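You operate a simulated robot arm through the tools that you are given. There is no shell and no other tool. Be economical: measure what you need, move in short steps, check, and stop when the job is done.

Carry out the task below with a simulated two-armed robot. There is one attempt and no reset: what you move stays moved.

JOB
On the oak worktop top, fold the press cloth in half, so that its two long edges meet.

The check looks at the end state, three seconds after you hand in, the way a careful person would. Anything else that was tipped, shoved, dropped, spilled or broken makes it a failure. Flat cloth is picked up by pressing the open fingertips on it (5 to 10 N) and closing them slowly along it; thin cloth reads only 2 to 8 mm in the jaws.

ROBOT AND FRAMES
Two 7-joint arms with two-finger parallel grippers on one trunk, on a base that drives. Base frame: it is fixed to the floor where the robot stands at the start and does not move with it; the origin is under the middle of the robot, x ahead of it, y to its left, z up; the surface under the hand at the start is at about z = 900. Readings come in mm, degrees, newtons and seconds.
The left shoulder is at the start at [60, 143, 926], the right one opposite. With the tool pointing down near the work surface each hand reaches from about 280 to 700 mm from the robot's upright axis, wherever it stands, measured 20 degrees to its own side. Places, roughly: oak worktop top [700, 600, 900]; press cloth [500, 100, 900]. Payload 1.57 kg a hand.
Tool frame (each hand has its own): the origin (TCP) lies between the finger pads and is the grasp point; the fingertips stand 30 mm ahead of it; z points along the fingers, y is the line along which they close. Largest opening 110 mm; finger width 24, thickness 12; the body of the gripper, 48 by 112 mm, starts 78 mm behind the TCP.
Orientation is that of the tool frame in the base frame, as a unit quaternion [x, y, z, w]. With the fingers straight down and closing along the base's y, the tool's x points along the base's -x, its y along +y and its z along -z.

CONTROLS
- The arms move only by the tool arm_command. It takes "left_increments", "right_increments" or both (then of equal length, played together; a hand with none holds still); each is a list of rows, each a list of 7 numbers: the shift along the base's x, y, z in mm, then the turn, a rotation vector about the base's x, y, z in degrees, then the closure, from 0 (fully open) to 1 (shut). In form: [[x, y, z, wx, wy, wz, jaw], ...]. A call has 1 to 12 rows; each row shifts and turns the commanded pose from where the row before left it. Each row takes 0.2 s and may step no farther than 50 mm and 8.6 degrees from the row before; otherwise, or with a gripper value out of range, the whole call is refused. Where a pose cannot be reached the arm comes as near as it can. A force on the tool above 40 N (or 10 N above the force at the start of the call, whichever is more), or a blocked arm, ends the call early, and 0.2 s more pass. The fingers move at their own pace (about 45 mm/s each) and stop on an object; they squeeze with about 42 N. The grip force told is the motor's: it shows also when the fingers shut on nothing. Time passes only in rows, and 0.2 s behind the last, so rows that do not move let the fingers close. It gives the time, the measured TCP pose, the force on the tool (base axes), the opening and the grip force at its end, in the units of the frame above (readings bear some noise), with the torque about the TCP (base axes, N m) and any sound that the robot's microphone picked up.
- Cameras (640 x 400 px; columns grow to the right, rows downward): "scene" is now at [50.7, 0.4, 1538.8]; the picture's right is [-0.01, -1.00, 0.00], its down [-0.74, 0.01, -0.67] and it looks along [0.67, -0.01, -0.74] (base axes); focal length 261 px, centre (320, 200). "left" rides on the left gripper at [70, -16, -141] in its tool frame; the picture's right is [0.23, 0.97, 0.00], its down [-0.86, 0.20, -0.48] and it looks along [-0.47, 0.11, 0.88] (tool axes); focal length 222 px, centre (320, 200). "right" rides on the right gripper at [70, 16, -141] in its tool frame; the picture's right is [-0.23, 0.97, 0.00], its down [-0.85, -0.20, -0.48] and it looks along [-0.47, -0.11, 0.88] (tool axes); focal length 222 px, centre (320, 200). There is no depth. A picture from a camera that has moved, and an enlarged one, comes with that camera's place and axes in the base frame and with its lens.
- get_image(camera): a new picture of that camera. The clock stands still meanwhile.
- raise_lower(by): slides the trunk up (or, below 0, down) by that many mm; the arms and the scene camera ride with it, the base frame stays. It gives what a move gives, with no picture.
- roll_base(legs): drives the robot by 1 to 6 legs, each [ahead, left, turn to the left] in mm, mm and degrees, along the robot's own axes; the way and the turn of a leg run together, so that a leg with both is an arc; at most 1500 mm and 180 degrees a leg. The arms and the cameras ride along, it lands a little off, and it stops where it bumps. It gives what a move gives.
- aim_head(pan, tilt): turns the head with the scene camera to pan (to the left, within 86 degrees either way) and tilt (down, from -29 to 69), counted from straight ahead of the robot. It gives what a move gives.
- enlarge(camera, box): a new picture of the part [left, top, right, bottom] of that camera's present view, enlarged. The clock stands still meanwhile.
- close_job(): hands the job in; it is judged then, once.

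Go step by step. Nothing tells you exact positions but the pictures and the camera data: compare them with the known pose of the tool, close in by small moves and look again before you grip or let go. The budget is 120 turns and 100 pictures, counting those below and the enlarged ones. Unless the task says otherwise, let go and move clear before handing in.

The tools are called after ">>>" as name(argument=value, ...) on one line, values as JSON. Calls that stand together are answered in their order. arm_command: Moves the arms, as the interface text tells. Its arguments: {"type":"object","properties":{"left_increments":{"type":"array","items":{"type":"array","items":{"type":"number"}}},"right_increments":{"type":"array","items":{"type":"array","items":{"type":"number"}}}},"required":[]} The other tools are called the same way: raise_lower (by) slides the trunk up or down; roll_base (legs) drives the base; aim_head (pan, tilt) turns the head that bears the scene camera; get_image (camera) takes a picture; enlarge (camera, box) takes an enlarged picture of a part of a camera's view; close_job () hands the job in.

At the start:

```text
clock: 0.0
left_eef_pos: [486.4, 270.1, 1097.2]
left_ee_rot: [0.0, 1.0, 0.0, 0.001]
left_contact_force: [0.7, 0.0, -0.3]
left_ft_torque: [-0.01, -0.01, 0.02]
left_finger_gap: 109.9
left_grip_force: 0.0
right_eef_pos: [480.7, -122.0, 1064.3]
right_ee_rot: [0.001, 1.0, 0.0, -0.001]
right_contact_force: [-0.5, -0.5, 0.1]
right_ft_torque: [-0.02, -0.03, 0.0]
right_finger_gap: 109.8
right_grip_force: 0.0
trunk travel left (down, up): [-525.0, 65.0]
robot x, y, heading: [3.8, 0.2, -0.1]
head pan, tilt: [-0.7, 48.0]
```

scene: 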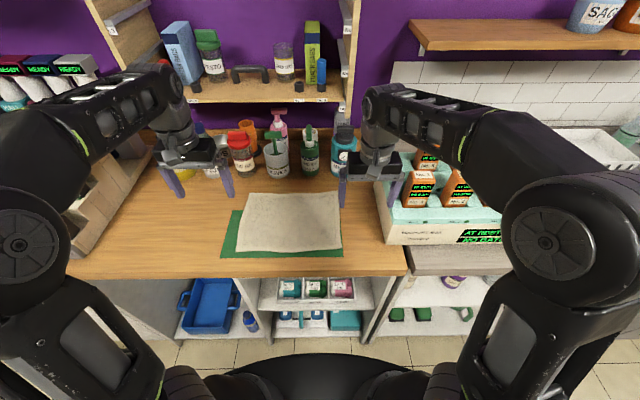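
right: 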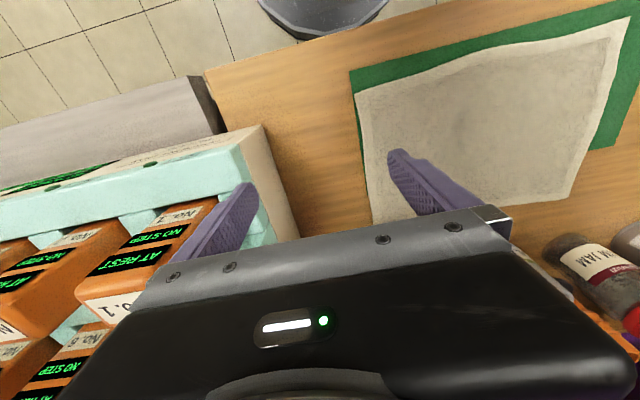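
left: 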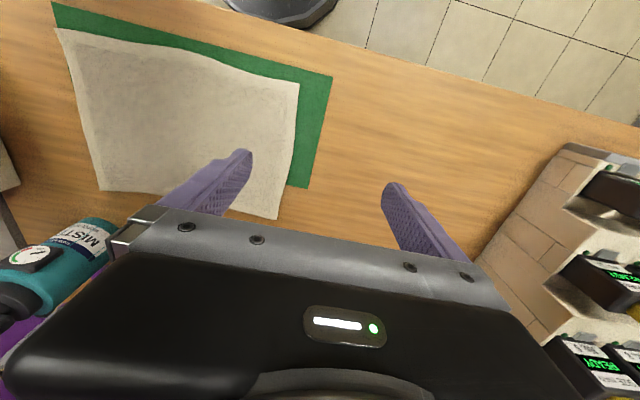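

I see the pale press cloth, about 300 mm along y (-70 to 230) and 220 mm along x (440 to 660), lying on a green mat. Its long edges are the near one and the far one. I'll look closer before choosing which edge to lift.

>>> enlarge(camera="scene", box=[200, 110, 380, 270])

```text
2.50 times, centred on (290, 190) of scene
camera zoom: at [50.7, 0.4, 1538.8], right [-0.01, -1.0, 0.0], down [-0.74, 0.01, -0.67], along [0.67, -0.01, -0.74], focal length 652 px, centre (395, 225)
```

zoom: 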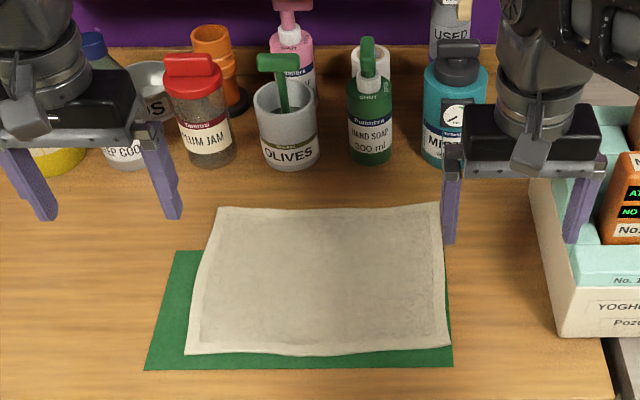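

The far half of the cloth lies on bare wood (edge at about x=665) and the near half is on the green mat. I'll lift the far corners and fold them towards me. First I'll hover both hands over those corners with the jaws about 45 mm open.

>>> arm_command(left_increments=[[33, -15, -19, 0, 0, 0, 0.3], [33, -15, -19, 0, 0, 0, 0.6], [33, -15, -19, 0, 0, 0, 0.6], [33, -15, -19, 0, 0, 0, 0.6], [32, -14, -19, 0, 0, 0, 0.6], [0, 0, 0, 0, 0, 0, 0.6]], right_increments=[[34, 18, -13, 0, 0, 0, 0.3], [34, 18, -13, 0, 0, 0, 0.6], [34, 18, -13, 0, 0, 0, 0.6], [34, 18, -13, 0, 0, 0, 0.6], [33, 17, -12, 0, 0, 0, 0.6], [0, 0, 0, 0, 0, 0, 0.6]])

>>> get_image(camera="left")

>>> get_image(camera="right")

>>> enlarge(camera="scene", box=[200, 110, 380, 270])

```text
clock: 1.4
left_eef_pos: [639.8, 201.7, 1007.5]
left_ee_rot: [-0.001, 1.0, 0.0, 0.001]
left_contact_force: [-0.4, 0.7, -0.4]
left_ft_torque: [-0.04, 0.0, -0.03]
left_finger_gap: 44.1
left_grip_force: 0.1
left hand out of reach, approached as far as the arm can: row 5
right_eef_pos: [622.4, -46.6, 1006.6]
right_ee_rot: [0.0, 1.0, 0.001, 0.0]
right_contact_force: [0.7, -0.4, -0.8]
right_ft_torque: [-0.02, 0.0, 0.05]
right_finger_gap: 43.7
right_grip_force: 0.1
right hand out of reach, approached as far as the arm can: row 5
trunk travel left (down, up): [-525.0, 65.0]
robot x, y, heading: [2.3, 0.8, 0.0]
head pan, tilt: [-0.7, 48.0]
```

```text
95 pictures are left
camera left: at [570.2, 186.9, 1149.9], right [-0.23, 0.97, 0.0], down [0.85, 0.2, 0.48], along [0.47, 0.11, -0.88], focal length 222 px, centre (320, 200)
```

left: 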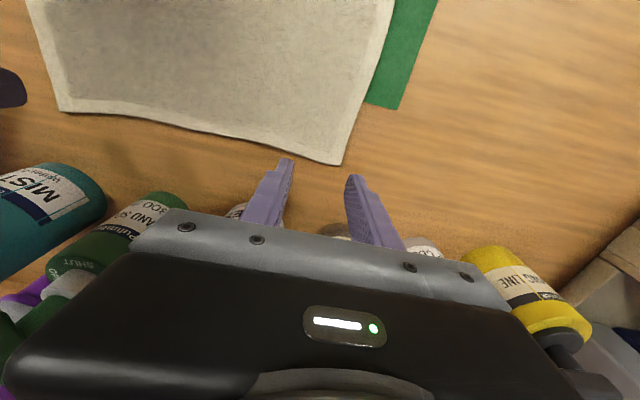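

```text
94 pictures are left
camera right: at [552.9, -30.1, 1145.8], right [0.23, 0.97, 0.0], down [0.85, -0.2, 0.48], along [0.47, -0.11, -0.88], focal length 222 px, centre (320, 200)
```

right: 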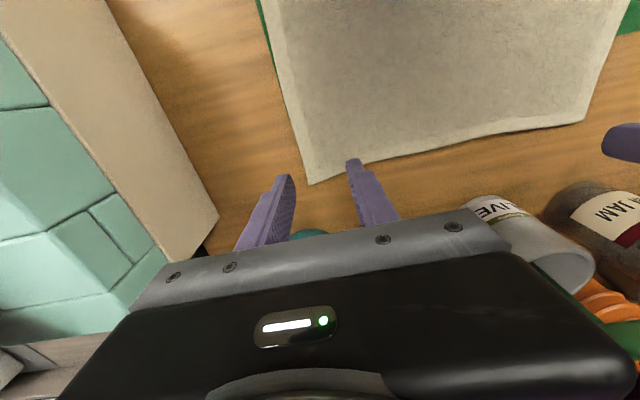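

```text
2.50 times, centred on (290, 190) of scene
camera zoom: at [51.3, 0.7, 1538.8], right [-0.01, -1.0, 0.0], down [-0.74, 0.01, -0.67], along [0.67, -0.01, -0.74], focal length 652 px, centre (395, 225)
```

zoom: 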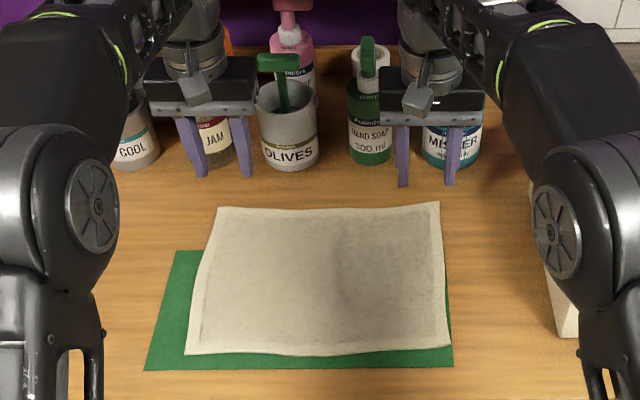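

From the wrist cameras the far corners are at about (652, 229) and (660, -67). The arms are at their reach limit, so I'll drive the base ahead a little while the hands are up.

>>> roll_base(legs=[[50, 0, 0]])

```text
clock: 2.3
left_eef_pos: [692.2, 203.1, 1006.8]
left_ee_rot: [-0.001, 1.0, 0.0, 0.0]
left_contact_force: [-0.3, 0.3, -0.7]
left_ft_torque: [0.0, 0.04, 0.01]
left_finger_gap: 44.3
left_grip_force: 0.0
right_eef_pos: [675.2, -45.6, 1004.8]
right_ee_rot: [0.0, 1.0, 0.0, 0.0]
right_contact_force: [0.1, -0.4, -0.1]
right_ft_torque: [0.01, 0.02, -0.01]
right_finger_gap: 43.8
right_grip_force: 0.0
trunk travel left (down, up): [-525.0, 65.0]
robot x, y, heading: [51.8, -2.8, 0.4]
head pan, tilt: [-0.7, 48.0]
```

Now with more reach, I bring both hands over the corners at z about 950.

>>> arm_command(left_increments=[[-25, -6, -28, 0, 0, 0, 0.6], [-25, -7, -29, 0, 0, 0, 0.6], [0, 0, 0, 0, 0, 0, 0.6]], right_increments=[[-13, 9, -27, 0, 0, 0, 0.6], [-13, 9, -28, 0, 0, 0, 0.6], [0, 0, 0, 0, 0, 0, 0.6]])

>>> get_image(camera="left")

>>> get_image(camera="right")

```text
clock: 3.1
left_eef_pos: [640.7, 188.9, 948.4]
left_ee_rot: [-0.001, 1.0, 0.0, 0.001]
left_contact_force: [0.4, 0.8, -1.0]
left_ft_torque: [0.0, -0.03, 0.0]
left_finger_gap: 44.1
left_grip_force: 0.0
right_eef_pos: [649.1, -27.5, 949.5]
right_ee_rot: [-0.001, 1.0, 0.0, 0.001]
right_contact_force: [0.2, -0.1, -0.6]
right_ft_torque: [0.02, 0.02, 0.01]
right_finger_gap: 43.9
right_grip_force: 0.0
trunk travel left (down, up): [-525.0, 65.0]
robot x, y, heading: [51.1, -3.3, -0.0]
head pan, tilt: [-0.7, 48.0]
```

```text
92 pictures are left
camera left: at [568.6, 174.0, 1091.3], right [-0.23, 0.97, 0.0], down [0.85, 0.2, 0.48], along [0.47, 0.11, -0.88], focal length 222 px, centre (320, 200)
```

left: 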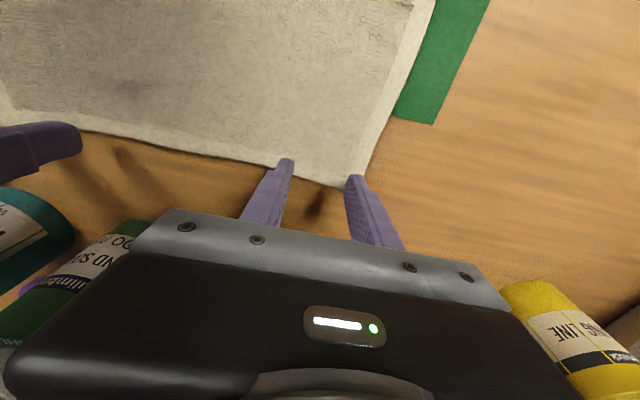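

```text
91 pictures are left
camera right: at [578.4, -11.2, 1090.3], right [0.23, 0.97, 0.0], down [0.85, -0.2, 0.48], along [0.47, -0.11, -0.88], focal length 222 px, centre (320, 200)
```

right: 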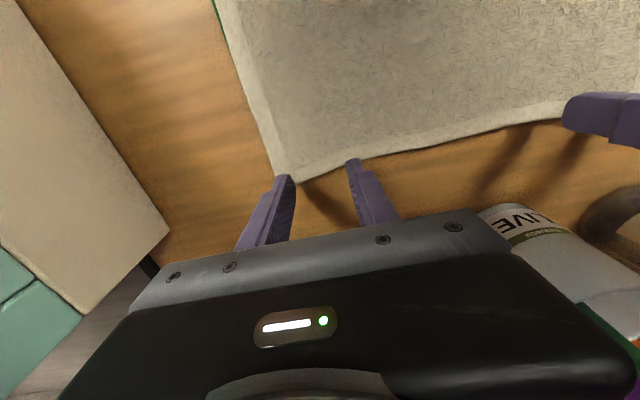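

The fingertips straddle the corners well, about 17 mm above the cloth. I'll shift slightly inward and lower gently to find contact.

>>> arm_command(left_increments=[[-4, 0, -6, 0, 0, 0, 0.6], [0, 0, -5, 0, 0, 0, 0.6], [0, 0, -3, 0, 0, 0, 0.6], [0, 0, 0, 0, 0, 0, 0.6]], right_increments=[[-6, 0, -6, 0, 0, 0, 0.6], [0, 0, -6, 0, 0, 0, 0.6], [0, 0, -3, 0, 0, 0, 0.6], [0, 0, 0, 0, 0, 0, 0.6]])

```text
clock: 4.1
left_eef_pos: [636.8, 189.1, 936.9]
left_ee_rot: [-0.001, 1.0, 0.0, 0.001]
left_contact_force: [-0.2, -0.1, -0.3]
left_ft_torque: [0.0, -0.02, 0.01]
left_finger_gap: 44.1
left_grip_force: 0.0
right_eef_pos: [642.6, -27.2, 935.5]
right_ee_rot: [-0.001, 1.0, 0.001, 0.001]
right_contact_force: [-0.4, -0.1, 1.2]
right_ft_torque: [0.0, 0.01, 0.02]
right_finger_gap: 44.2
right_grip_force: 0.0
trunk travel left (down, up): [-525.0, 65.0]
robot x, y, heading: [50.7, -0.5, -0.0]
head pan, tilt: [-0.7, 48.0]
```

No contact yet, so I lower a few more millimetres.

>>> arm_command(left_increments=[[0, 0, -2, 0, 0, 0, 0.6], [0, 0, -2, 0, 0, 0, 0.6], [0, 0, 0, 0, 0, 0, 0.6]], right_increments=[[0, 0, -2, 0, 0, 0, 0.6], [0, 0, -2, 0, 0, 0, 0.6], [0, 0, 0, 0, 0, 0, 0.6]])

```text
clock: 4.9
left_eef_pos: [634.6, 189.1, 933.1]
left_ee_rot: [-0.001, 1.0, 0.0, 0.002]
left_contact_force: [1.7, -0.6, 4.9]
left_ft_torque: [-0.02, -0.04, -0.01]
left_finger_gap: 44.2
left_grip_force: 0.1
right_eef_pos: [642.2, -26.5, 932.7]
right_ee_rot: [0.0, 1.0, 0.001, 0.002]
right_contact_force: [1.7, 0.0, 15.1]
right_ft_torque: [-0.11, -0.03, 0.04]
right_finger_gap: 44.0
right_grip_force: 0.1
trunk travel left (down, up): [-525.0, 65.0]
robot x, y, heading: [48.9, 4.5, -0.1]
head pan, tilt: [-0.7, 48.0]
```

Contact: left 5 N, right 15 N. I even these out to about 8 N and then close slowly.

>>> arm_command(left_increments=[[0, 0, -0.5, 0, 0, 0, 0.6], [0, 0, 0, 0, 0, 0, 0.6]], right_increments=[[0, 0, 1.2, 0, 0, 0, 0.6], [0, 0, 0, 0, 0, 0, 0.6]])

```text
clock: 5.5
left_eef_pos: [635.5, 190.9, 932.8]
left_ee_rot: [-0.001, 1.0, 0.0, 0.001]
left_contact_force: [0.1, -0.7, 9.7]
left_ft_torque: [-0.01, -0.02, -0.01]
left_finger_gap: 43.7
left_grip_force: 0.1
right_eef_pos: [639.8, -26.6, 933.2]
right_ee_rot: [-0.001, 1.0, 0.001, 0.002]
right_contact_force: [3.0, 0.4, 11.8]
right_ft_torque: [-0.02, -0.06, 0.03]
right_finger_gap: 44.0
right_grip_force: 0.1
trunk travel left (down, up): [-525.0, 65.0]
robot x, y, heading: [51.0, -1.7, 0.1]
head pan, tilt: [-0.7, 48.0]
```

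>>> arm_command(left_increments=[[0, 0, 0, 0, 0, 0, 0.64], [0, 0, 0, 0, 0, 0, 0.68], [0, 0, 0, 0, 0, 0, 0.72], [0, 0, 0, 0, 0, 0, 0.76], [0, 0, 0, 0, 0, 0, 0.8], [0, 0, 0, 0, 0, 0, 0.84], [0, 0, 0, 0, 0, 0, 0.88], [0, 0, 0, 0, 0, 0, 0.92], [0, 0, 0, 0, 0, 0, 0.96], [0, 0, 0, 0, 0, 0, 1], [0, 0, 0, 0, 0, 0, 1]], right_increments=[[0, 0, 0.3, 0, 0, 0, 0.64], [0, 0, 0, 0, 0, 0, 0.68], [0, 0, 0, 0, 0, 0, 0.72], [0, 0, 0, 0, 0, 0, 0.76], [0, 0, 0, 0, 0, 0, 0.8], [0, 0, 0, 0, 0, 0, 0.84], [0, 0, 0, 0, 0, 0, 0.88], [0, 0, 0, 0, 0, 0, 0.92], [0, 0, 0, 0, 0, 0, 0.96], [0, 0, 0, 0, 0, 0, 1], [0, 0, 0, 0, 0, 0, 1]])

>>> get_image(camera="left")

>>> get_image(camera="right")

```text
clock: 7.9
left_eef_pos: [635.1, 188.6, 932.3]
left_ee_rot: [0.0, 1.0, -0.001, 0.002]
left_contact_force: [-1.1, -9.7, 14.1]
left_ft_torque: [-0.32, 0.03, -0.07]
left_finger_gap: 7.0
left_grip_force: 26.4
right_eef_pos: [640.5, -25.9, 933.9]
right_ee_rot: [-0.002, 1.0, 0.002, 0.003]
right_contact_force: [-0.1, 12.6, 6.6]
right_ft_torque: [0.37, 0.02, -0.05]
right_finger_gap: 4.0
right_grip_force: 24.7
trunk travel left (down, up): [-525.0, 65.0]
robot x, y, heading: [50.8, -1.5, 0.1]
head pan, tilt: [-0.7, 48.0]
```

```text
90 pictures are left
camera left: at [564.1, 174.5, 1075.5], right [-0.23, 0.97, 0.0], down [0.85, 0.2, 0.48], along [0.47, 0.11, -0.88], focal length 222 px, centre (320, 200)
```

left: 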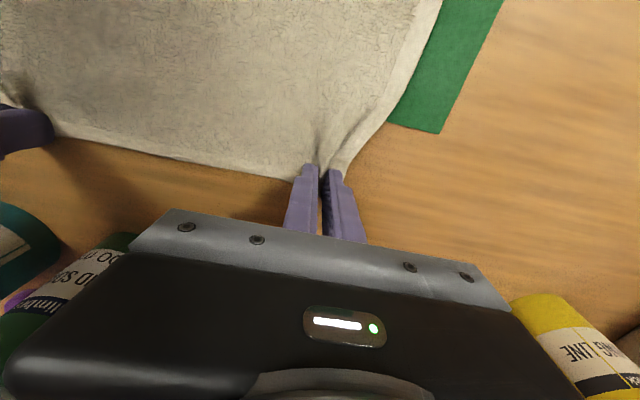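

```text
89 pictures are left
camera right: at [570.3, -10.1, 1074.1], right [0.22, 0.97, 0.0], down [0.85, -0.2, 0.48], along [0.47, -0.1, -0.88], focal length 222 px, centre (320, 200)
```

right: 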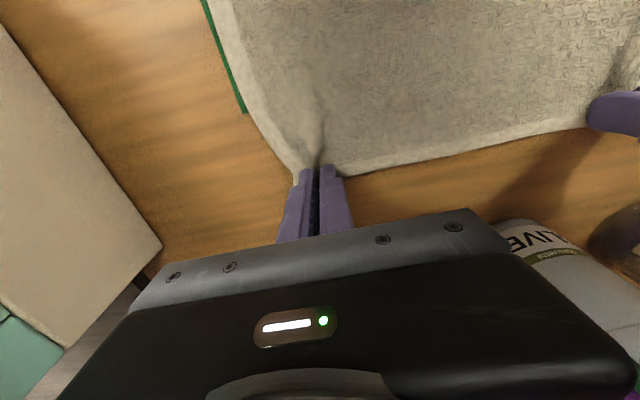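

Both corners are gripped (7 mm and 4 mm) and the cloth is flat between the hands. I start the fold with a slow arc up and toward me, tilting the fingers forward.

>>> arm_command(left_increments=[[-3, 0, 16, 0, -2, 0, 1], [-6.5, 0, 14.7, 0, -2, 0, 1], [-8, 0, 14, 0, -2, 0, 1], [-9.7, 0, 12.9, 0, -2, 0, 1], [-13, 0, 10.5, 0, -3, 0, 1], [-14, 0, 9, 0, -3, 0, 1], [-16, 0, 6, 0, -3, 0, 1], [-16.4, 0, 3.8, 0, -3, 0, 1], [0, 0, 0, 0, 0, 0, 1]], right_increments=[[-3, 0, 16, 0, -2, 0, 1], [-6.5, 0, 14.7, 0, -2, 0, 1], [-8, 0, 14, 0, -2, 0, 1], [-9.7, 0, 12.9, 0, -2, 0, 1], [-13, 0, 10.5, 0, -3, 0, 1], [-14, 0, 9, 0, -3, 0, 1], [-16, 0, 6, 0, -3, 0, 1], [-16.4, 0, 3.8, 0, -3, 0, 1], [0, 0, 0, 0, 0, 0, 1]])

>>> get_image(camera="scene")

>>> get_image(camera="left")

>>> get_image(camera="right")

```text
clock: 9.9
left_eef_pos: [550.9, 187.5, 1017.7]
left_ee_rot: [-0.001, 0.985, -0.001, 0.175]
left_contact_force: [0.8, -13.0, -0.3]
left_ft_torque: [-0.38, 0.04, -0.14]
left_finger_gap: 5.3
left_grip_force: 25.6
right_eef_pos: [556.0, -28.0, 1019.1]
right_ee_rot: [-0.001, 0.985, 0.001, 0.175]
right_contact_force: [-0.5, 13.4, 0.6]
right_ft_torque: [0.34, 0.03, 0.05]
right_finger_gap: 4.1
right_grip_force: 24.3
trunk travel left (down, up): [-525.0, 65.0]
robot x, y, heading: [53.8, -1.0, 0.1]
head pan, tilt: [-0.7, 48.0]
```

```text
88 pictures are left
camera scene: at [102.5, 0.6, 1538.8], right [-0.01, -1.0, 0.0], down [-0.74, 0.01, -0.67], along [0.67, -0.01, -0.74], focal length 261 px, centre (320, 200)
```

scene: 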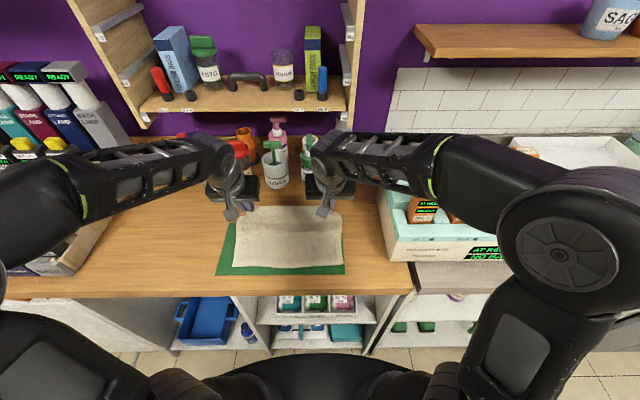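

```text
87 pictures are left
camera left: at [436.6, 174.0, 1129.4], right [-0.21, 0.97, -0.08], down [0.64, 0.2, 0.74], along [0.74, 0.11, -0.66], focal length 222 px, centre (320, 200)
```

left: 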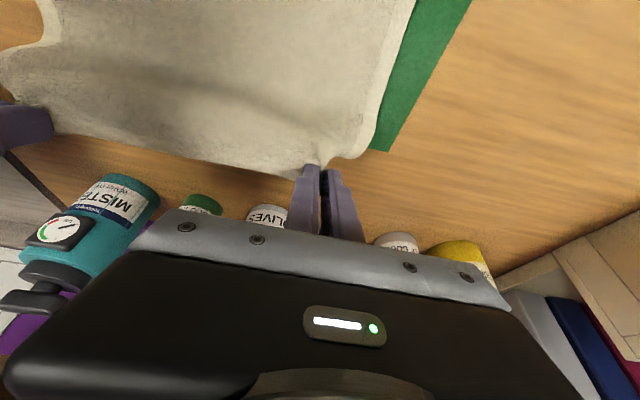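

```text
86 pictures are left
camera right: at [441.3, -11.9, 1127.2], right [0.21, 0.97, 0.08], down [0.64, -0.2, 0.74], along [0.74, -0.11, -0.66], focal length 222 px, centre (320, 200)
```

right: 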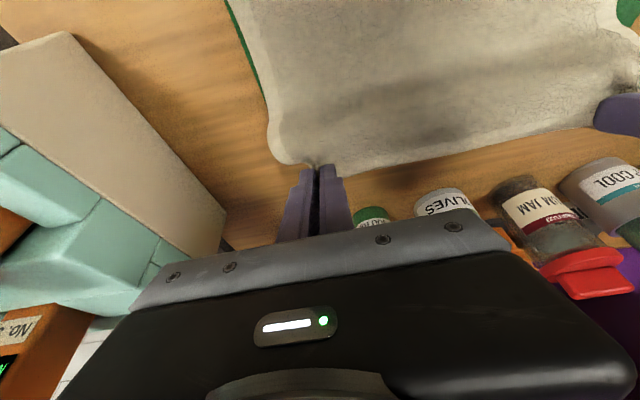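

The edge is taut between the hands and the lower half hasn't moved. I check exactly where the near edge is.

>>> enlarge(camera="scene", box=[200, 170, 380, 290])

```text
3.33 times, centred on (290, 230) of scene
camera zoom: at [102.5, 0.6, 1538.8], right [-0.01, -1.0, 0.0], down [-0.74, 0.01, -0.67], along [0.67, -0.01, -0.74], focal length 869 px, centre (420, 100)
```

zoom: 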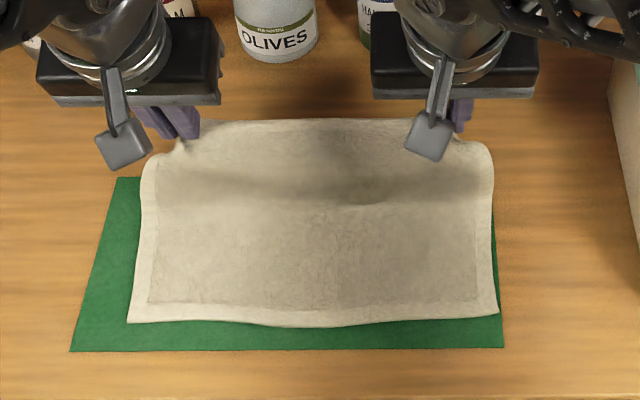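

The near corners are at about (441, 231) and (446, -68). I continue the arc down toward them and stop about 30 mm above the mat to check.

>>> arm_command(left_increments=[[-16, -1, 0, 0, -3, 0, 1], [-17, -1, -1, 0, -3, 0, 1], [-16, 0, -5, 0, -3, 0, 1], [-15, 0, -7.6, 0, -3, 0, 1], [-13, 0, -10.8, 0, -3, 0, 1], [-11.5, 0, -13, 0, -3, 0, 1], [-9, 0, -11, 0, -2, 0, 1], [-7.5, 0, -12.3, 0, -2, 0, 1], [0, 0, 0, 0, 0, 0, 1]], right_increments=[[-16, 1, 0, 0, -3, 0, 1], [-17, 1, -1, 0, -3, 0, 1], [-16, 0, -5, 0, -3, 0, 1], [-15, 0, -7.6, 0, -3, 0, 1], [-13, 0, -10.8, 0, -3, 0, 1], [-12.5, 0, -13, 0, -3, 0, 1], [-9, 0, -11, 0, -2, 0, 1], [-7.5, 0, -12.3, 0, -2, 0, 1], [0, 0, 0, 0, 0, 0, 1]])

>>> enlarge(camera="scene", box=[200, 170, 380, 290])

>>> get_image(camera="left")

>>> get_image(camera="right")

```text
clock: 11.9
left_eef_pos: [509.0, 182.3, 988.3]
left_ee_rot: [-0.001, 0.934, -0.001, 0.358]
left_contact_force: [-3.4, -13.6, -2.6]
left_ft_torque: [-0.31, 0.17, -0.33]
left_finger_gap: 5.4
left_grip_force: 25.4
left hand out of reach, approached as far as the arm can: row 6, 7, 8
right_eef_pos: [450.9, -22.0, 958.8]
right_ee_rot: [-0.001, 0.933, 0.001, 0.359]
right_contact_force: [3.7, 12.4, 2.5]
right_ft_torque: [0.31, -0.14, 0.2]
right_finger_gap: 3.7
right_grip_force: 24.9
trunk travel left (down, up): [-525.0, 65.0]
robot x, y, heading: [49.1, -1.9, 0.1]
head pan, tilt: [-0.7, 48.0]
```

```text
3.33 times, centred on (290, 230) of scene
camera zoom: at [101.3, 0.5, 1538.8], right [-0.01, -1.0, 0.0], down [-0.74, 0.01, -0.67], along [0.67, -0.01, -0.74], focal length 869 px, centre (420, 100)
```

zoom: 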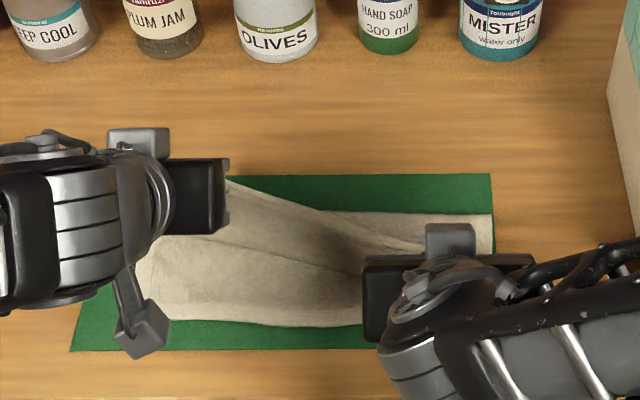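

```text
83 pictures are left
camera left: at [362.8, 168.0, 1048.3], right [-0.17, 0.97, -0.15], down [0.32, 0.2, 0.93], along [0.93, 0.11, -0.34], focal length 222 px, centre (320, 200)
```

left: 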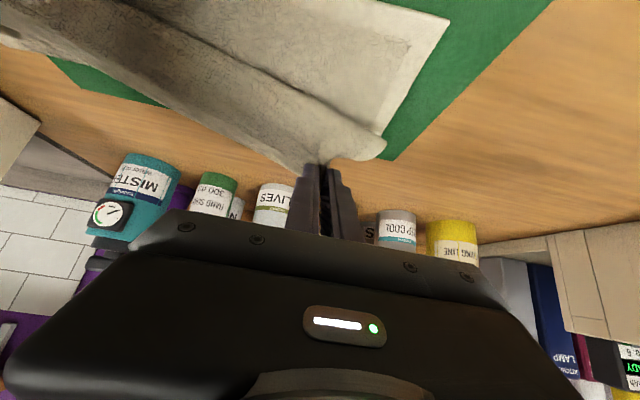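

```text
82 pictures are left
camera right: at [302.4, -7.6, 1016.3], right [0.17, 0.97, 0.15], down [0.31, -0.2, 0.93], along [0.94, -0.11, -0.34], focal length 222 px, centre (320, 200)
```

right: 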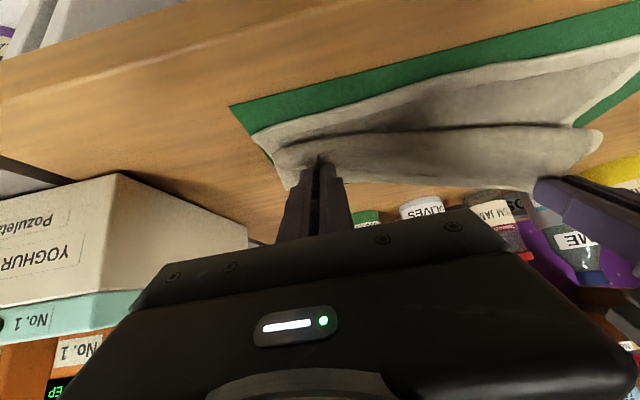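

The left arm hit its inner reach limit, so the right hand went ahead alone. I'll bring the right hand back level with the left one, and then do the rest of the travel partly by backing the base up.

>>> arm_command(right_increments=[[14, 0, 10, 0, 0, 0, 1], [15, 0, 8, 0, 0, 0, 1], [15, 0, 6, 0, 0, 0, 1], [15, 0, 5, 0, 0, 0, 1], [0, 0, 0, 0, 0, 0, 1]])

>>> roll_base(legs=[[-40, 0, 0]])

```text
clock: 13.1
left_eef_pos: [510.4, 183.6, 989.4]
left_ee_rot: [-0.001, 0.933, -0.001, 0.359]
left_contact_force: [-0.2, -2.1, -1.0]
left_ft_torque: [-0.07, 0.02, -0.07]
left_finger_gap: 4.7
left_grip_force: 25.0
right_eef_pos: [507.3, -24.9, 989.4]
right_ee_rot: [-0.001, 0.933, -0.001, 0.36]
right_contact_force: [0.5, 2.5, 0.3]
right_ft_torque: [0.04, 0.03, 0.05]
right_finger_gap: 3.6
right_grip_force: 24.4
trunk travel left (down, up): [-525.0, 65.0]
robot x, y, heading: [51.1, 0.3, 0.0]
head pan, tilt: [-0.7, 48.0]
```

```text
clock: 14.0
left_eef_pos: [468.8, 184.0, 989.9]
left_ee_rot: [-0.002, 0.934, 0.0, 0.358]
left_contact_force: [0.4, -1.3, 0.9]
left_ft_torque: [-0.04, -0.05, -0.03]
left_finger_gap: 4.5
left_grip_force: 24.6
right_eef_pos: [465.4, -23.3, 990.4]
right_ee_rot: [-0.001, 0.933, 0.0, 0.36]
right_contact_force: [-0.8, 1.1, -0.1]
right_ft_torque: [0.01, -0.01, 0.05]
right_finger_gap: 3.4
right_grip_force: 24.0
trunk travel left (down, up): [-525.0, 65.0]
robot x, y, heading: [9.3, -4.2, 0.2]
head pan, tilt: [-0.7, 48.0]
```

Now at x about 467. I advance and lower both hands with the cloth slack, then back the base up again to bring them over the near edge.

>>> arm_command(left_increments=[[12, 1, -4, 0, 0, 0, 1], [12, 0, -6, 0, 0, 0, 1], [12, 0, -8, 0, 0, 0, 1], [0, 0, 0, 0, 0, 0, 1]], right_increments=[[13, -1, -4, 0, 0, 0, 1], [13, 0, -6, 0, 0, 0, 1], [14, 0, -8, 0, 0, 0, 1], [0, 0, 0, 0, 0, 0, 1]])

>>> get_image(camera="scene")

>>> get_image(camera="left")

>>> get_image(camera="right")

```text
clock: 15.0
left_eef_pos: [505.7, 184.0, 972.1]
left_ee_rot: [-0.001, 0.933, 0.0, 0.359]
left_contact_force: [-0.3, -1.9, 1.2]
left_ft_torque: [-0.04, 0.01, -0.05]
left_finger_gap: 4.7
left_grip_force: 25.6
right_eef_pos: [506.6, -23.9, 971.9]
right_ee_rot: [-0.002, 0.933, 0.001, 0.359]
right_contact_force: [0.3, 1.6, 0.5]
right_ft_torque: [0.02, -0.01, 0.0]
right_finger_gap: 3.8
right_grip_force: 24.1
trunk travel left (down, up): [-525.0, 65.0]
robot x, y, heading: [7.5, 1.3, 0.3]
head pan, tilt: [-0.7, 48.0]
```

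```text
81 pictures are left
camera scene: at [60.7, 0.5, 1538.8], right [-0.01, -1.0, 0.0], down [-0.74, 0.01, -0.67], along [0.67, -0.01, -0.74], focal length 261 px, centre (320, 200)
```

scene: 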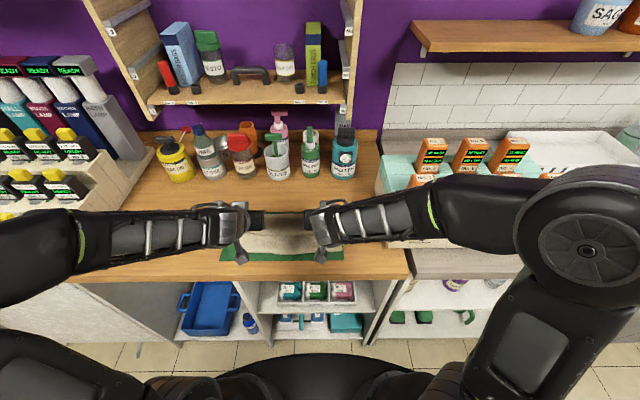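

```text
80 pictures are left
camera left: at [357.8, 168.7, 1031.8], right [-0.17, 0.97, -0.15], down [0.31, 0.2, 0.93], along [0.93, 0.11, -0.34], focal length 222 px, centre (320, 200)
```

left: 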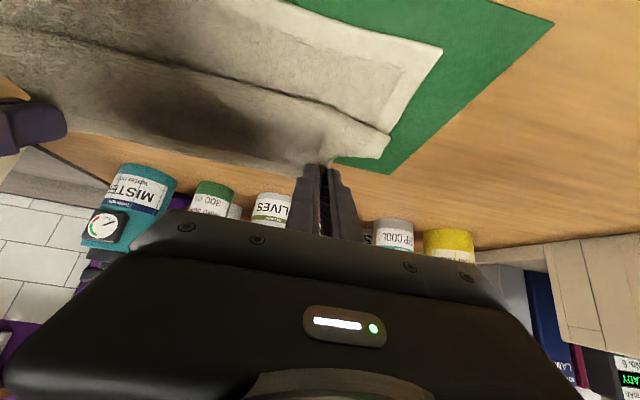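

```text
79 pictures are left
camera right: at [360.0, -7.2, 1028.5], right [0.16, 0.97, 0.15], down [0.31, -0.2, 0.93], along [0.94, -0.11, -0.34], focal length 222 px, centre (320, 200)
```

right: 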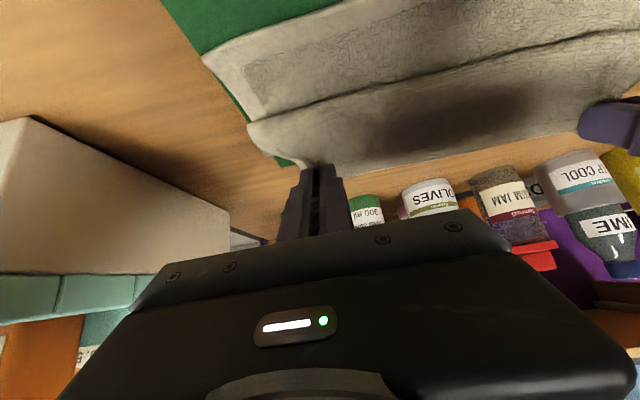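

The near edge measured by the wrist cameras is at x about 435 (left) and 443 (right), so the TCPs should end near 433 and 438. I back the base up about 65 mm.

>>> roll_base(legs=[[-64, 0, 0]])

>>> get_image(camera="left")

>>> get_image(camera="right")

>>> enlarge(camera="scene", box=[200, 150, 380, 290])

```text
clock: 16.0
left_eef_pos: [437.8, 184.4, 973.3]
left_ee_rot: [-0.002, 0.933, 0.001, 0.359]
left_contact_force: [-0.7, -2.4, 0.3]
left_ft_torque: [-0.01, -0.01, -0.09]
left_finger_gap: 4.7
left_grip_force: 25.0
right_eef_pos: [440.7, -23.6, 972.0]
right_ee_rot: [-0.002, 0.933, 0.0, 0.361]
right_contact_force: [-0.2, 1.4, 0.2]
right_ft_torque: [0.03, -0.01, 0.04]
right_finger_gap: 3.7
right_grip_force: 24.2
trunk travel left (down, up): [-525.0, 65.0]
robot x, y, heading: [-54.2, -1.5, 0.4]
head pan, tilt: [-0.7, 48.0]
```

```text
78 pictures are left
camera left: at [291.2, 168.8, 1032.2], right [-0.17, 0.97, -0.15], down [0.31, 0.2, 0.93], along [0.93, 0.11, -0.34], focal length 222 px, centre (320, 200)
```

left: 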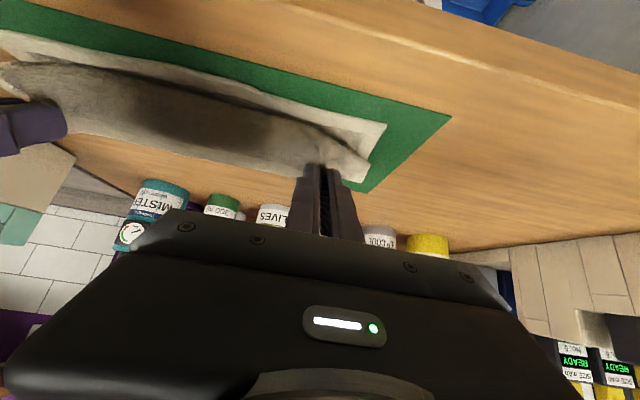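

```text
77 pictures are left
camera right: at [293.6, -7.0, 1029.0], right [0.16, 0.97, 0.15], down [0.31, -0.2, 0.93], along [0.94, -0.1, -0.34], focal length 222 px, centre (320, 200)
```

right: 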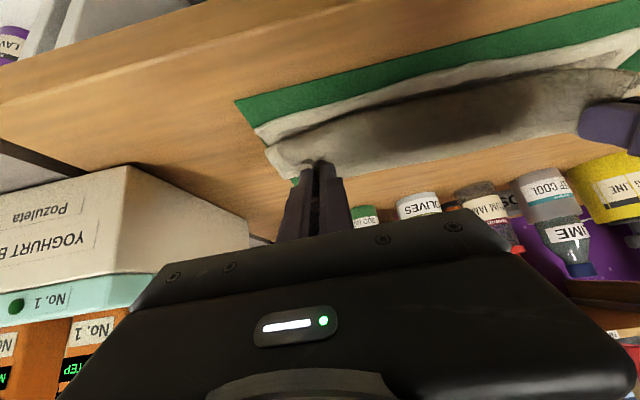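

```text
2.86 times, centred on (290, 220) of scene
camera zoom: at [-6.1, 0.3, 1538.9], right [-0.01, -1.0, 0.0], down [-0.74, 0.01, -0.67], along [0.67, -0.01, -0.74], focal length 744 px, centre (406, 143)
```

zoom: 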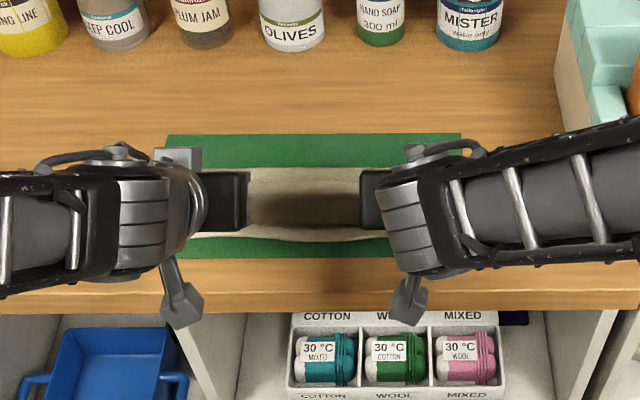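

Near edge confirmed at 436/443. I lower both hands straight down to just above the mat, restoring the original hand spacing.

>>> arm_command(left_increments=[[-2, 2, -10, 0, 0, 0, 1], [-1, 1, -10, 0, 0, 0, 1], [-1, 1, -8, 0, 0, 0, 1], [0, 0, -4, 0, 0, 0, 1], [0, 0, 0, 0, 0, 0, 1]], right_increments=[[-1, -1, -10, 0, 0, 0, 1], [-1, -1, -10, 0, 0, 0, 1], [0, 0, -8, 0, 0, 0, 1], [0, 0, -4, 0, 0, 0, 1], [0, 0, 0, 0, 0, 0, 1]])

>>> get_image(camera="left")

>>> get_image(camera="right")

```text
clock: 17.2
left_eef_pos: [433.2, 188.0, 940.5]
left_ee_rot: [-0.002, 0.934, 0.0, 0.358]
left_contact_force: [0.2, -7.8, 4.8]
left_ft_torque: [-0.17, -0.05, -0.14]
left_finger_gap: 4.8
left_grip_force: 25.3
right_eef_pos: [440.3, -23.7, 940.3]
right_ee_rot: [-0.003, 0.933, 0.001, 0.36]
right_contact_force: [0.6, 8.8, 5.1]
right_ft_torque: [0.22, -0.05, 0.13]
right_finger_gap: 3.9
right_grip_force: 25.1
trunk travel left (down, up): [-525.0, 65.0]
robot x, y, heading: [-58.9, -3.3, 0.2]
head pan, tilt: [-0.7, 48.0]
```

```text
75 pictures are left
camera left: at [287.0, 173.1, 999.9], right [-0.17, 0.97, -0.15], down [0.31, 0.2, 0.93], along [0.93, 0.11, -0.34], focal length 222 px, centre (320, 200)
```

left: 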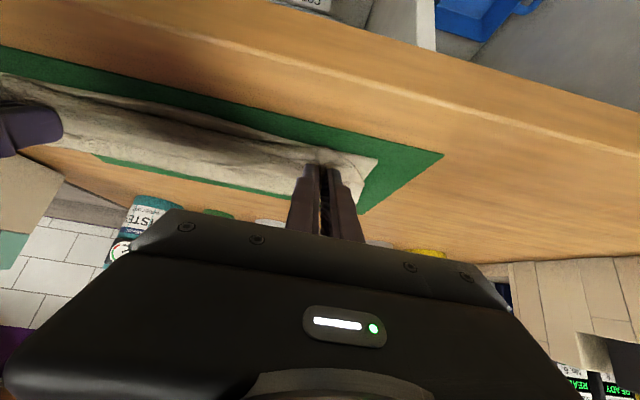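

```text
74 pictures are left
camera right: at [292.8, -8.6, 997.3], right [0.16, 0.97, 0.15], down [0.31, -0.2, 0.93], along [0.94, -0.1, -0.34], focal length 222 px, centre (320, 200)
```

right: 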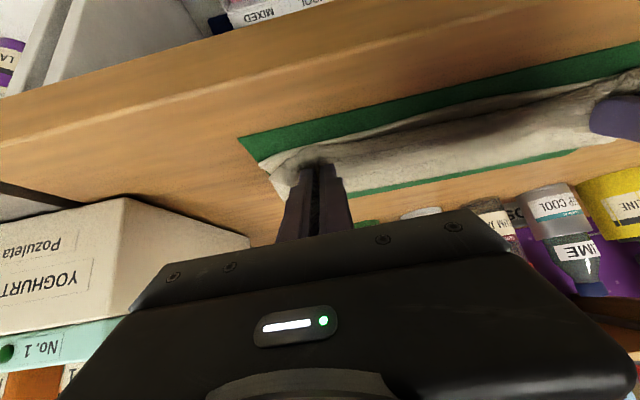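

The hands just touch down (5 N). I take a closer look at how the edges line up before letting go.

>>> enlarge(camera="left", box=[220, 90, 460, 240])

>>> enlarge(camera="right", box=[200, 90, 440, 240])

>>> enlarge(camera="scene", box=[220, 170, 360, 260])

```text
2.67 times, centred on (340, 165) of left
camera zoom: at [287.0, 173.1, 999.9], right [-0.17, 0.97, -0.15], down [0.31, 0.2, 0.93], along [0.93, 0.11, -0.34], focal length 592 px, centre (267, 293)
```

zoom: 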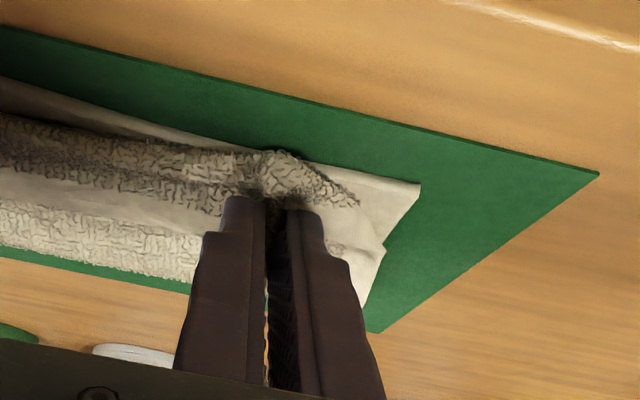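

```text
2.67 times, centred on (320, 165) of right
camera zoom: at [292.8, -8.6, 997.3], right [0.16, 0.97, 0.15], down [0.31, -0.2, 0.93], along [0.94, -0.1, -0.34], focal length 592 px, centre (320, 293)
```

zoom: 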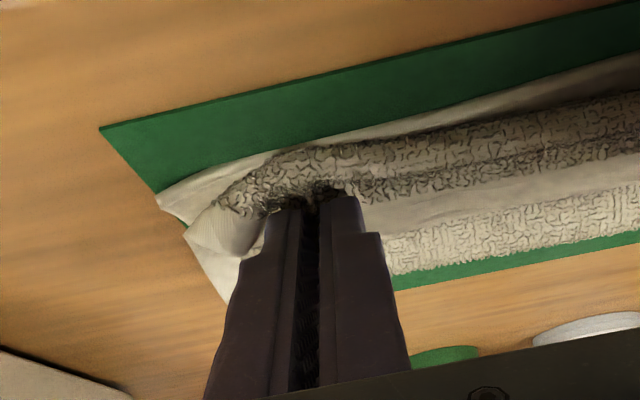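

```text
4.44 times, centred on (290, 215) of scene
camera zoom: at [-4.7, 0.4, 1538.9], right [-0.01, -1.0, 0.0], down [-0.74, 0.01, -0.67], along [0.67, -0.01, -0.74], focal length 1158 px, centre (453, 133)
```

zoom: 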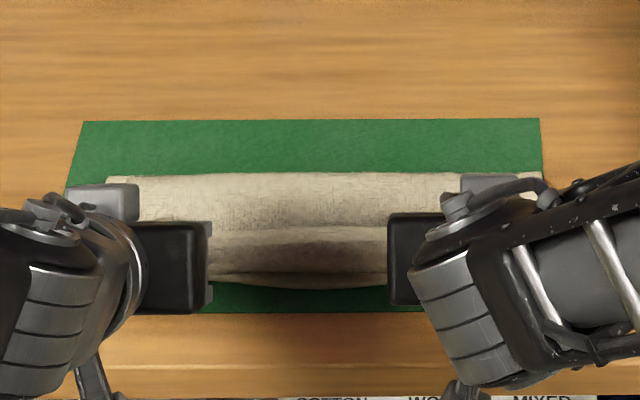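

The edges lie nearly together, but the lifted hem is turned up in the jaws and points away from me. I'll lift slightly and tilt the hands further forward so the hem unrolls toward the near edge when released.

>>> arm_command(left_increments=[[0, -1, 15, 0, 0, 0, 1], [0, -1, 15, 0, 0, 0, 1], [-2, 0, -3, 0, -6, 0, 1], [-2, 0, -3, 0, -6, 0, 1], [-2, 0, -3, 0, -6, 0, 1], [-2, 0, -3, 0, -6, 0, 1], [0, 0, 0, 0, 0, 0, 1]], right_increments=[[0, 1, 15, 0, 0, 0, 1], [0, 1, 15, 0, 0, 0, 1], [-2, 0, -3, 0, -6, 0, 1], [-2, 0, -3, 0, -6, 0, 1], [-2, 0, -3, 0, -6, 0, 1], [-2, 0, -3, 0, -6, 0, 1], [0, 0, 0, 0, 0, 0, 1]])

>>> get_image(camera="scene")

```text
clock: 18.8
left_eef_pos: [477.9, 181.1, 960.3]
left_ee_rot: [0.003, 0.845, 0.0, 0.535]
left_contact_force: [-0.8, -2.8, 0.3]
left_ft_torque: [-0.06, 0.05, -0.11]
left_finger_gap: 4.7
left_grip_force: 25.2
left hand out of reach, approached as far as the arm can: row 4, 5, 6
right_eef_pos: [431.7, -22.8, 957.2]
right_ee_rot: [-0.002, 0.837, 0.001, 0.547]
right_contact_force: [1.2, 3.0, 0.5]
right_ft_torque: [0.01, -0.02, 0.02]
right_finger_gap: 3.5
right_grip_force: 23.9
trunk travel left (down, up): [-525.0, 65.0]
robot x, y, heading: [-56.5, 1.3, 0.3]
head pan, tilt: [-0.7, 48.0]
```

```text
70 pictures are left
camera scene: at [-4.6, -0.4, 1538.9], right [-0.01, -1.0, 0.0], down [-0.74, 0.01, -0.67], along [0.67, -0.01, -0.74], focal length 261 px, centre (320, 200)
```

scene: 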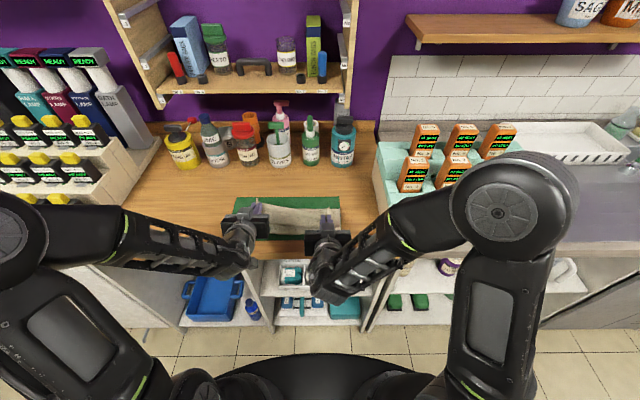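

The left arm needs more room. I bring the right hand level with the left, then back up in two short stages while keeping the cloth slack.

>>> arm_command(right_increments=[[15, 0, 1, 0, 0, 0, 1], [15, 0, 1, 0, 0, 0, 1], [16, 0, 1, 0, 0, 0, 1], [0, 0, 0, 0, 0, 0, 1]])

>>> roll_base(legs=[[-25, 0, 0]])

>>> arm_command(left_increments=[[14, 0, 2, 0, 0, 0, 1], [14, 0, 2, 0, 0, 0, 1], [14, 0, 2, 0, 0, 0, 1], [14, 0, 0, 0, 0, 0, 1], [0, 0, 0, 0, -5, 0, 1], [0, 0, 0, 0, -5, 0, 1], [0, 0, 0, 0, 0, 0, 1]], right_increments=[[14, 0, 2, 0, 0, 0, 1], [14, 0, 2, 0, 0, 0, 1], [14, 0, 2, 0, 0, 0, 1], [14, 0, 0, 0, 0, 0, 1], [0, 0, 0, 0, -5, 0, 1], [0, 0, 0, 0, -5, 0, 1], [0, 0, 0, 0, 0, 0, 1]])

```text
clock: 19.8
left_eef_pos: [478.8, 180.8, 959.7]
left_ee_rot: [0.002, 0.845, 0.0, 0.534]
left_contact_force: [-0.3, -0.5, 0.1]
left_ft_torque: [0.01, 0.03, -0.01]
left_finger_gap: 4.5
left_grip_force: 25.0
right_eef_pos: [476.7, -21.8, 961.1]
right_ee_rot: [-0.002, 0.838, -0.001, 0.545]
right_contact_force: [0.2, 0.7, -0.1]
right_ft_torque: [0.0, 0.0, 0.03]
right_finger_gap: 3.6
right_grip_force: 24.4
trunk travel left (down, up): [-525.0, 65.0]
robot x, y, heading: [-57.7, 2.0, -0.1]
head pan, tilt: [-0.7, 48.0]
```

```text
clock: 20.6
left_eef_pos: [450.3, 180.0, 960.1]
left_ee_rot: [0.001, 0.845, 0.001, 0.535]
left_contact_force: [-0.6, 0.2, -0.7]
left_ft_torque: [-0.01, 0.01, -0.02]
left_finger_gap: 4.8
left_grip_force: 25.2
right_eef_pos: [450.9, -22.1, 960.6]
right_ee_rot: [-0.003, 0.838, 0.0, 0.546]
right_contact_force: [-0.5, 1.0, -0.5]
right_ft_torque: [-0.02, 0.02, 0.01]
right_finger_gap: 3.5
right_grip_force: 24.3
trunk travel left (down, up): [-525.0, 65.0]
robot x, y, heading: [-79.2, 0.0, -0.0]
head pan, tilt: [-0.7, 48.0]
```

```text
clock: 22.2
left_eef_pos: [505.5, 176.0, 957.0]
left_ee_rot: [0.009, 0.831, 0.001, 0.556]
left_contact_force: [-0.3, 0.4, 0.6]
left_ft_torque: [-0.02, 0.01, -0.01]
left_finger_gap: 4.5
left_grip_force: 25.0
left hand out of reach, approached as far as the arm can: row 5, 6
right_eef_pos: [509.0, -23.7, 967.7]
right_ee_rot: [-0.002, 0.788, 0.0, 0.616]
right_contact_force: [0.3, 0.0, 0.5]
right_ft_torque: [0.0, 0.01, -0.01]
right_finger_gap: 3.7
right_grip_force: 24.7
trunk travel left (down, up): [-525.0, 65.0]
robot x, y, heading: [-80.7, 0.9, -0.0]
head pan, tilt: [-0.7, 48.0]
```

Both hands are level at x about 507, tilted 68° and 76°. I back up so the hands carry the edge over the near edge, then look.

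>>> roll_base(legs=[[-78, 0, 0]])

>>> get_image(camera="scene")

>>> enlarge(camera="scene", box=[220, 130, 360, 230])

>>> get_image(camera="left")

>>> get_image(camera="right")

```text
clock: 23.2
left_eef_pos: [428.5, 175.0, 958.8]
left_ee_rot: [0.01, 0.83, 0.0, 0.557]
left_contact_force: [-0.2, -1.0, -0.4]
left_ft_torque: [-0.02, 0.03, -0.01]
left_finger_gap: 4.4
left_grip_force: 24.7
right_eef_pos: [431.0, -23.8, 967.1]
right_ee_rot: [-0.003, 0.787, 0.001, 0.617]
right_contact_force: [0.2, 1.0, 0.0]
right_ft_torque: [-0.02, 0.03, 0.0]
right_finger_gap: 3.7
right_grip_force: 24.9
trunk travel left (down, up): [-525.0, 65.0]
robot x, y, heading: [-154.8, -0.0, 0.3]
head pan, tilt: [-0.7, 48.0]
```

```text
69 pictures are left
camera scene: at [-107.3, -0.1, 1538.9], right [-0.01, -1.0, 0.0], down [-0.74, 0.01, -0.67], along [0.67, -0.01, -0.74], focal length 261 px, centre (320, 200)
```

scene: 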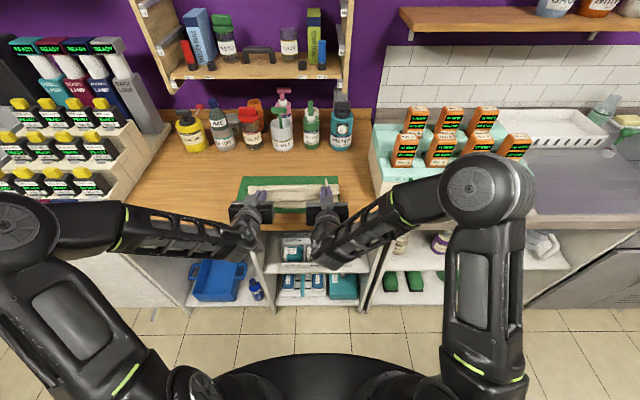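

```text
4.00 times, centred on (290, 180) of scene
camera zoom: at [-107.3, -0.1, 1538.9], right [-0.01, -1.0, 0.0], down [-0.74, 0.01, -0.67], along [0.67, -0.01, -0.74], focal length 1042 px, centre (440, 280)
```

zoom: 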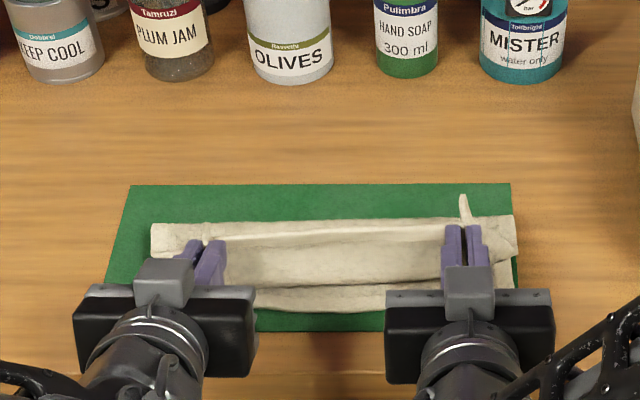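

```text
67 pictures are left
camera left: at [270.4, 163.1, 948.5], right [-0.07, 0.98, -0.2], down [-0.11, 0.19, 0.97], along [0.99, 0.09, 0.1], focal length 222 px, centre (320, 200)
```

left: 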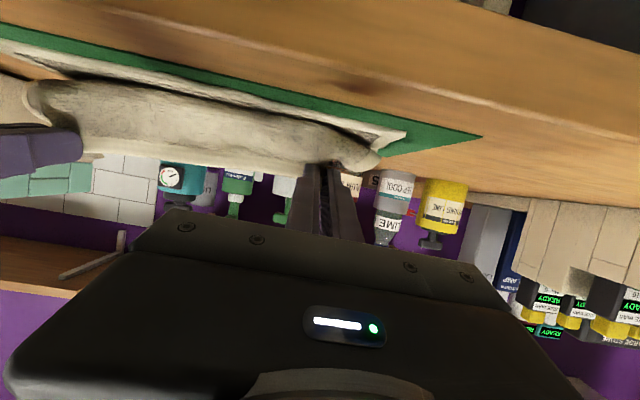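

```text
66 pictures are left
camera right: at [276.7, -8.4, 932.2], right [0.05, 0.97, 0.22], down [-0.26, -0.2, 0.95], along [0.96, -0.1, 0.24], focal length 222 px, centre (320, 200)
```

right: 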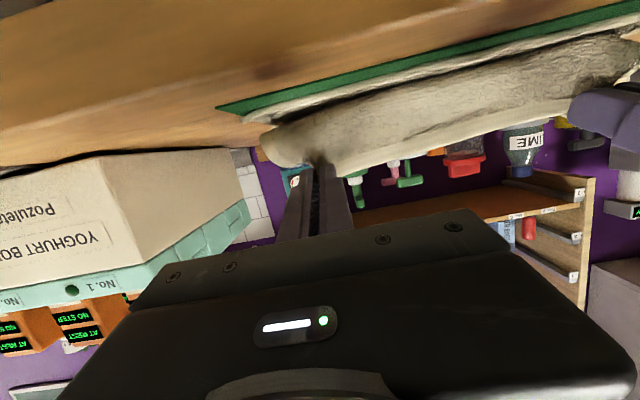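

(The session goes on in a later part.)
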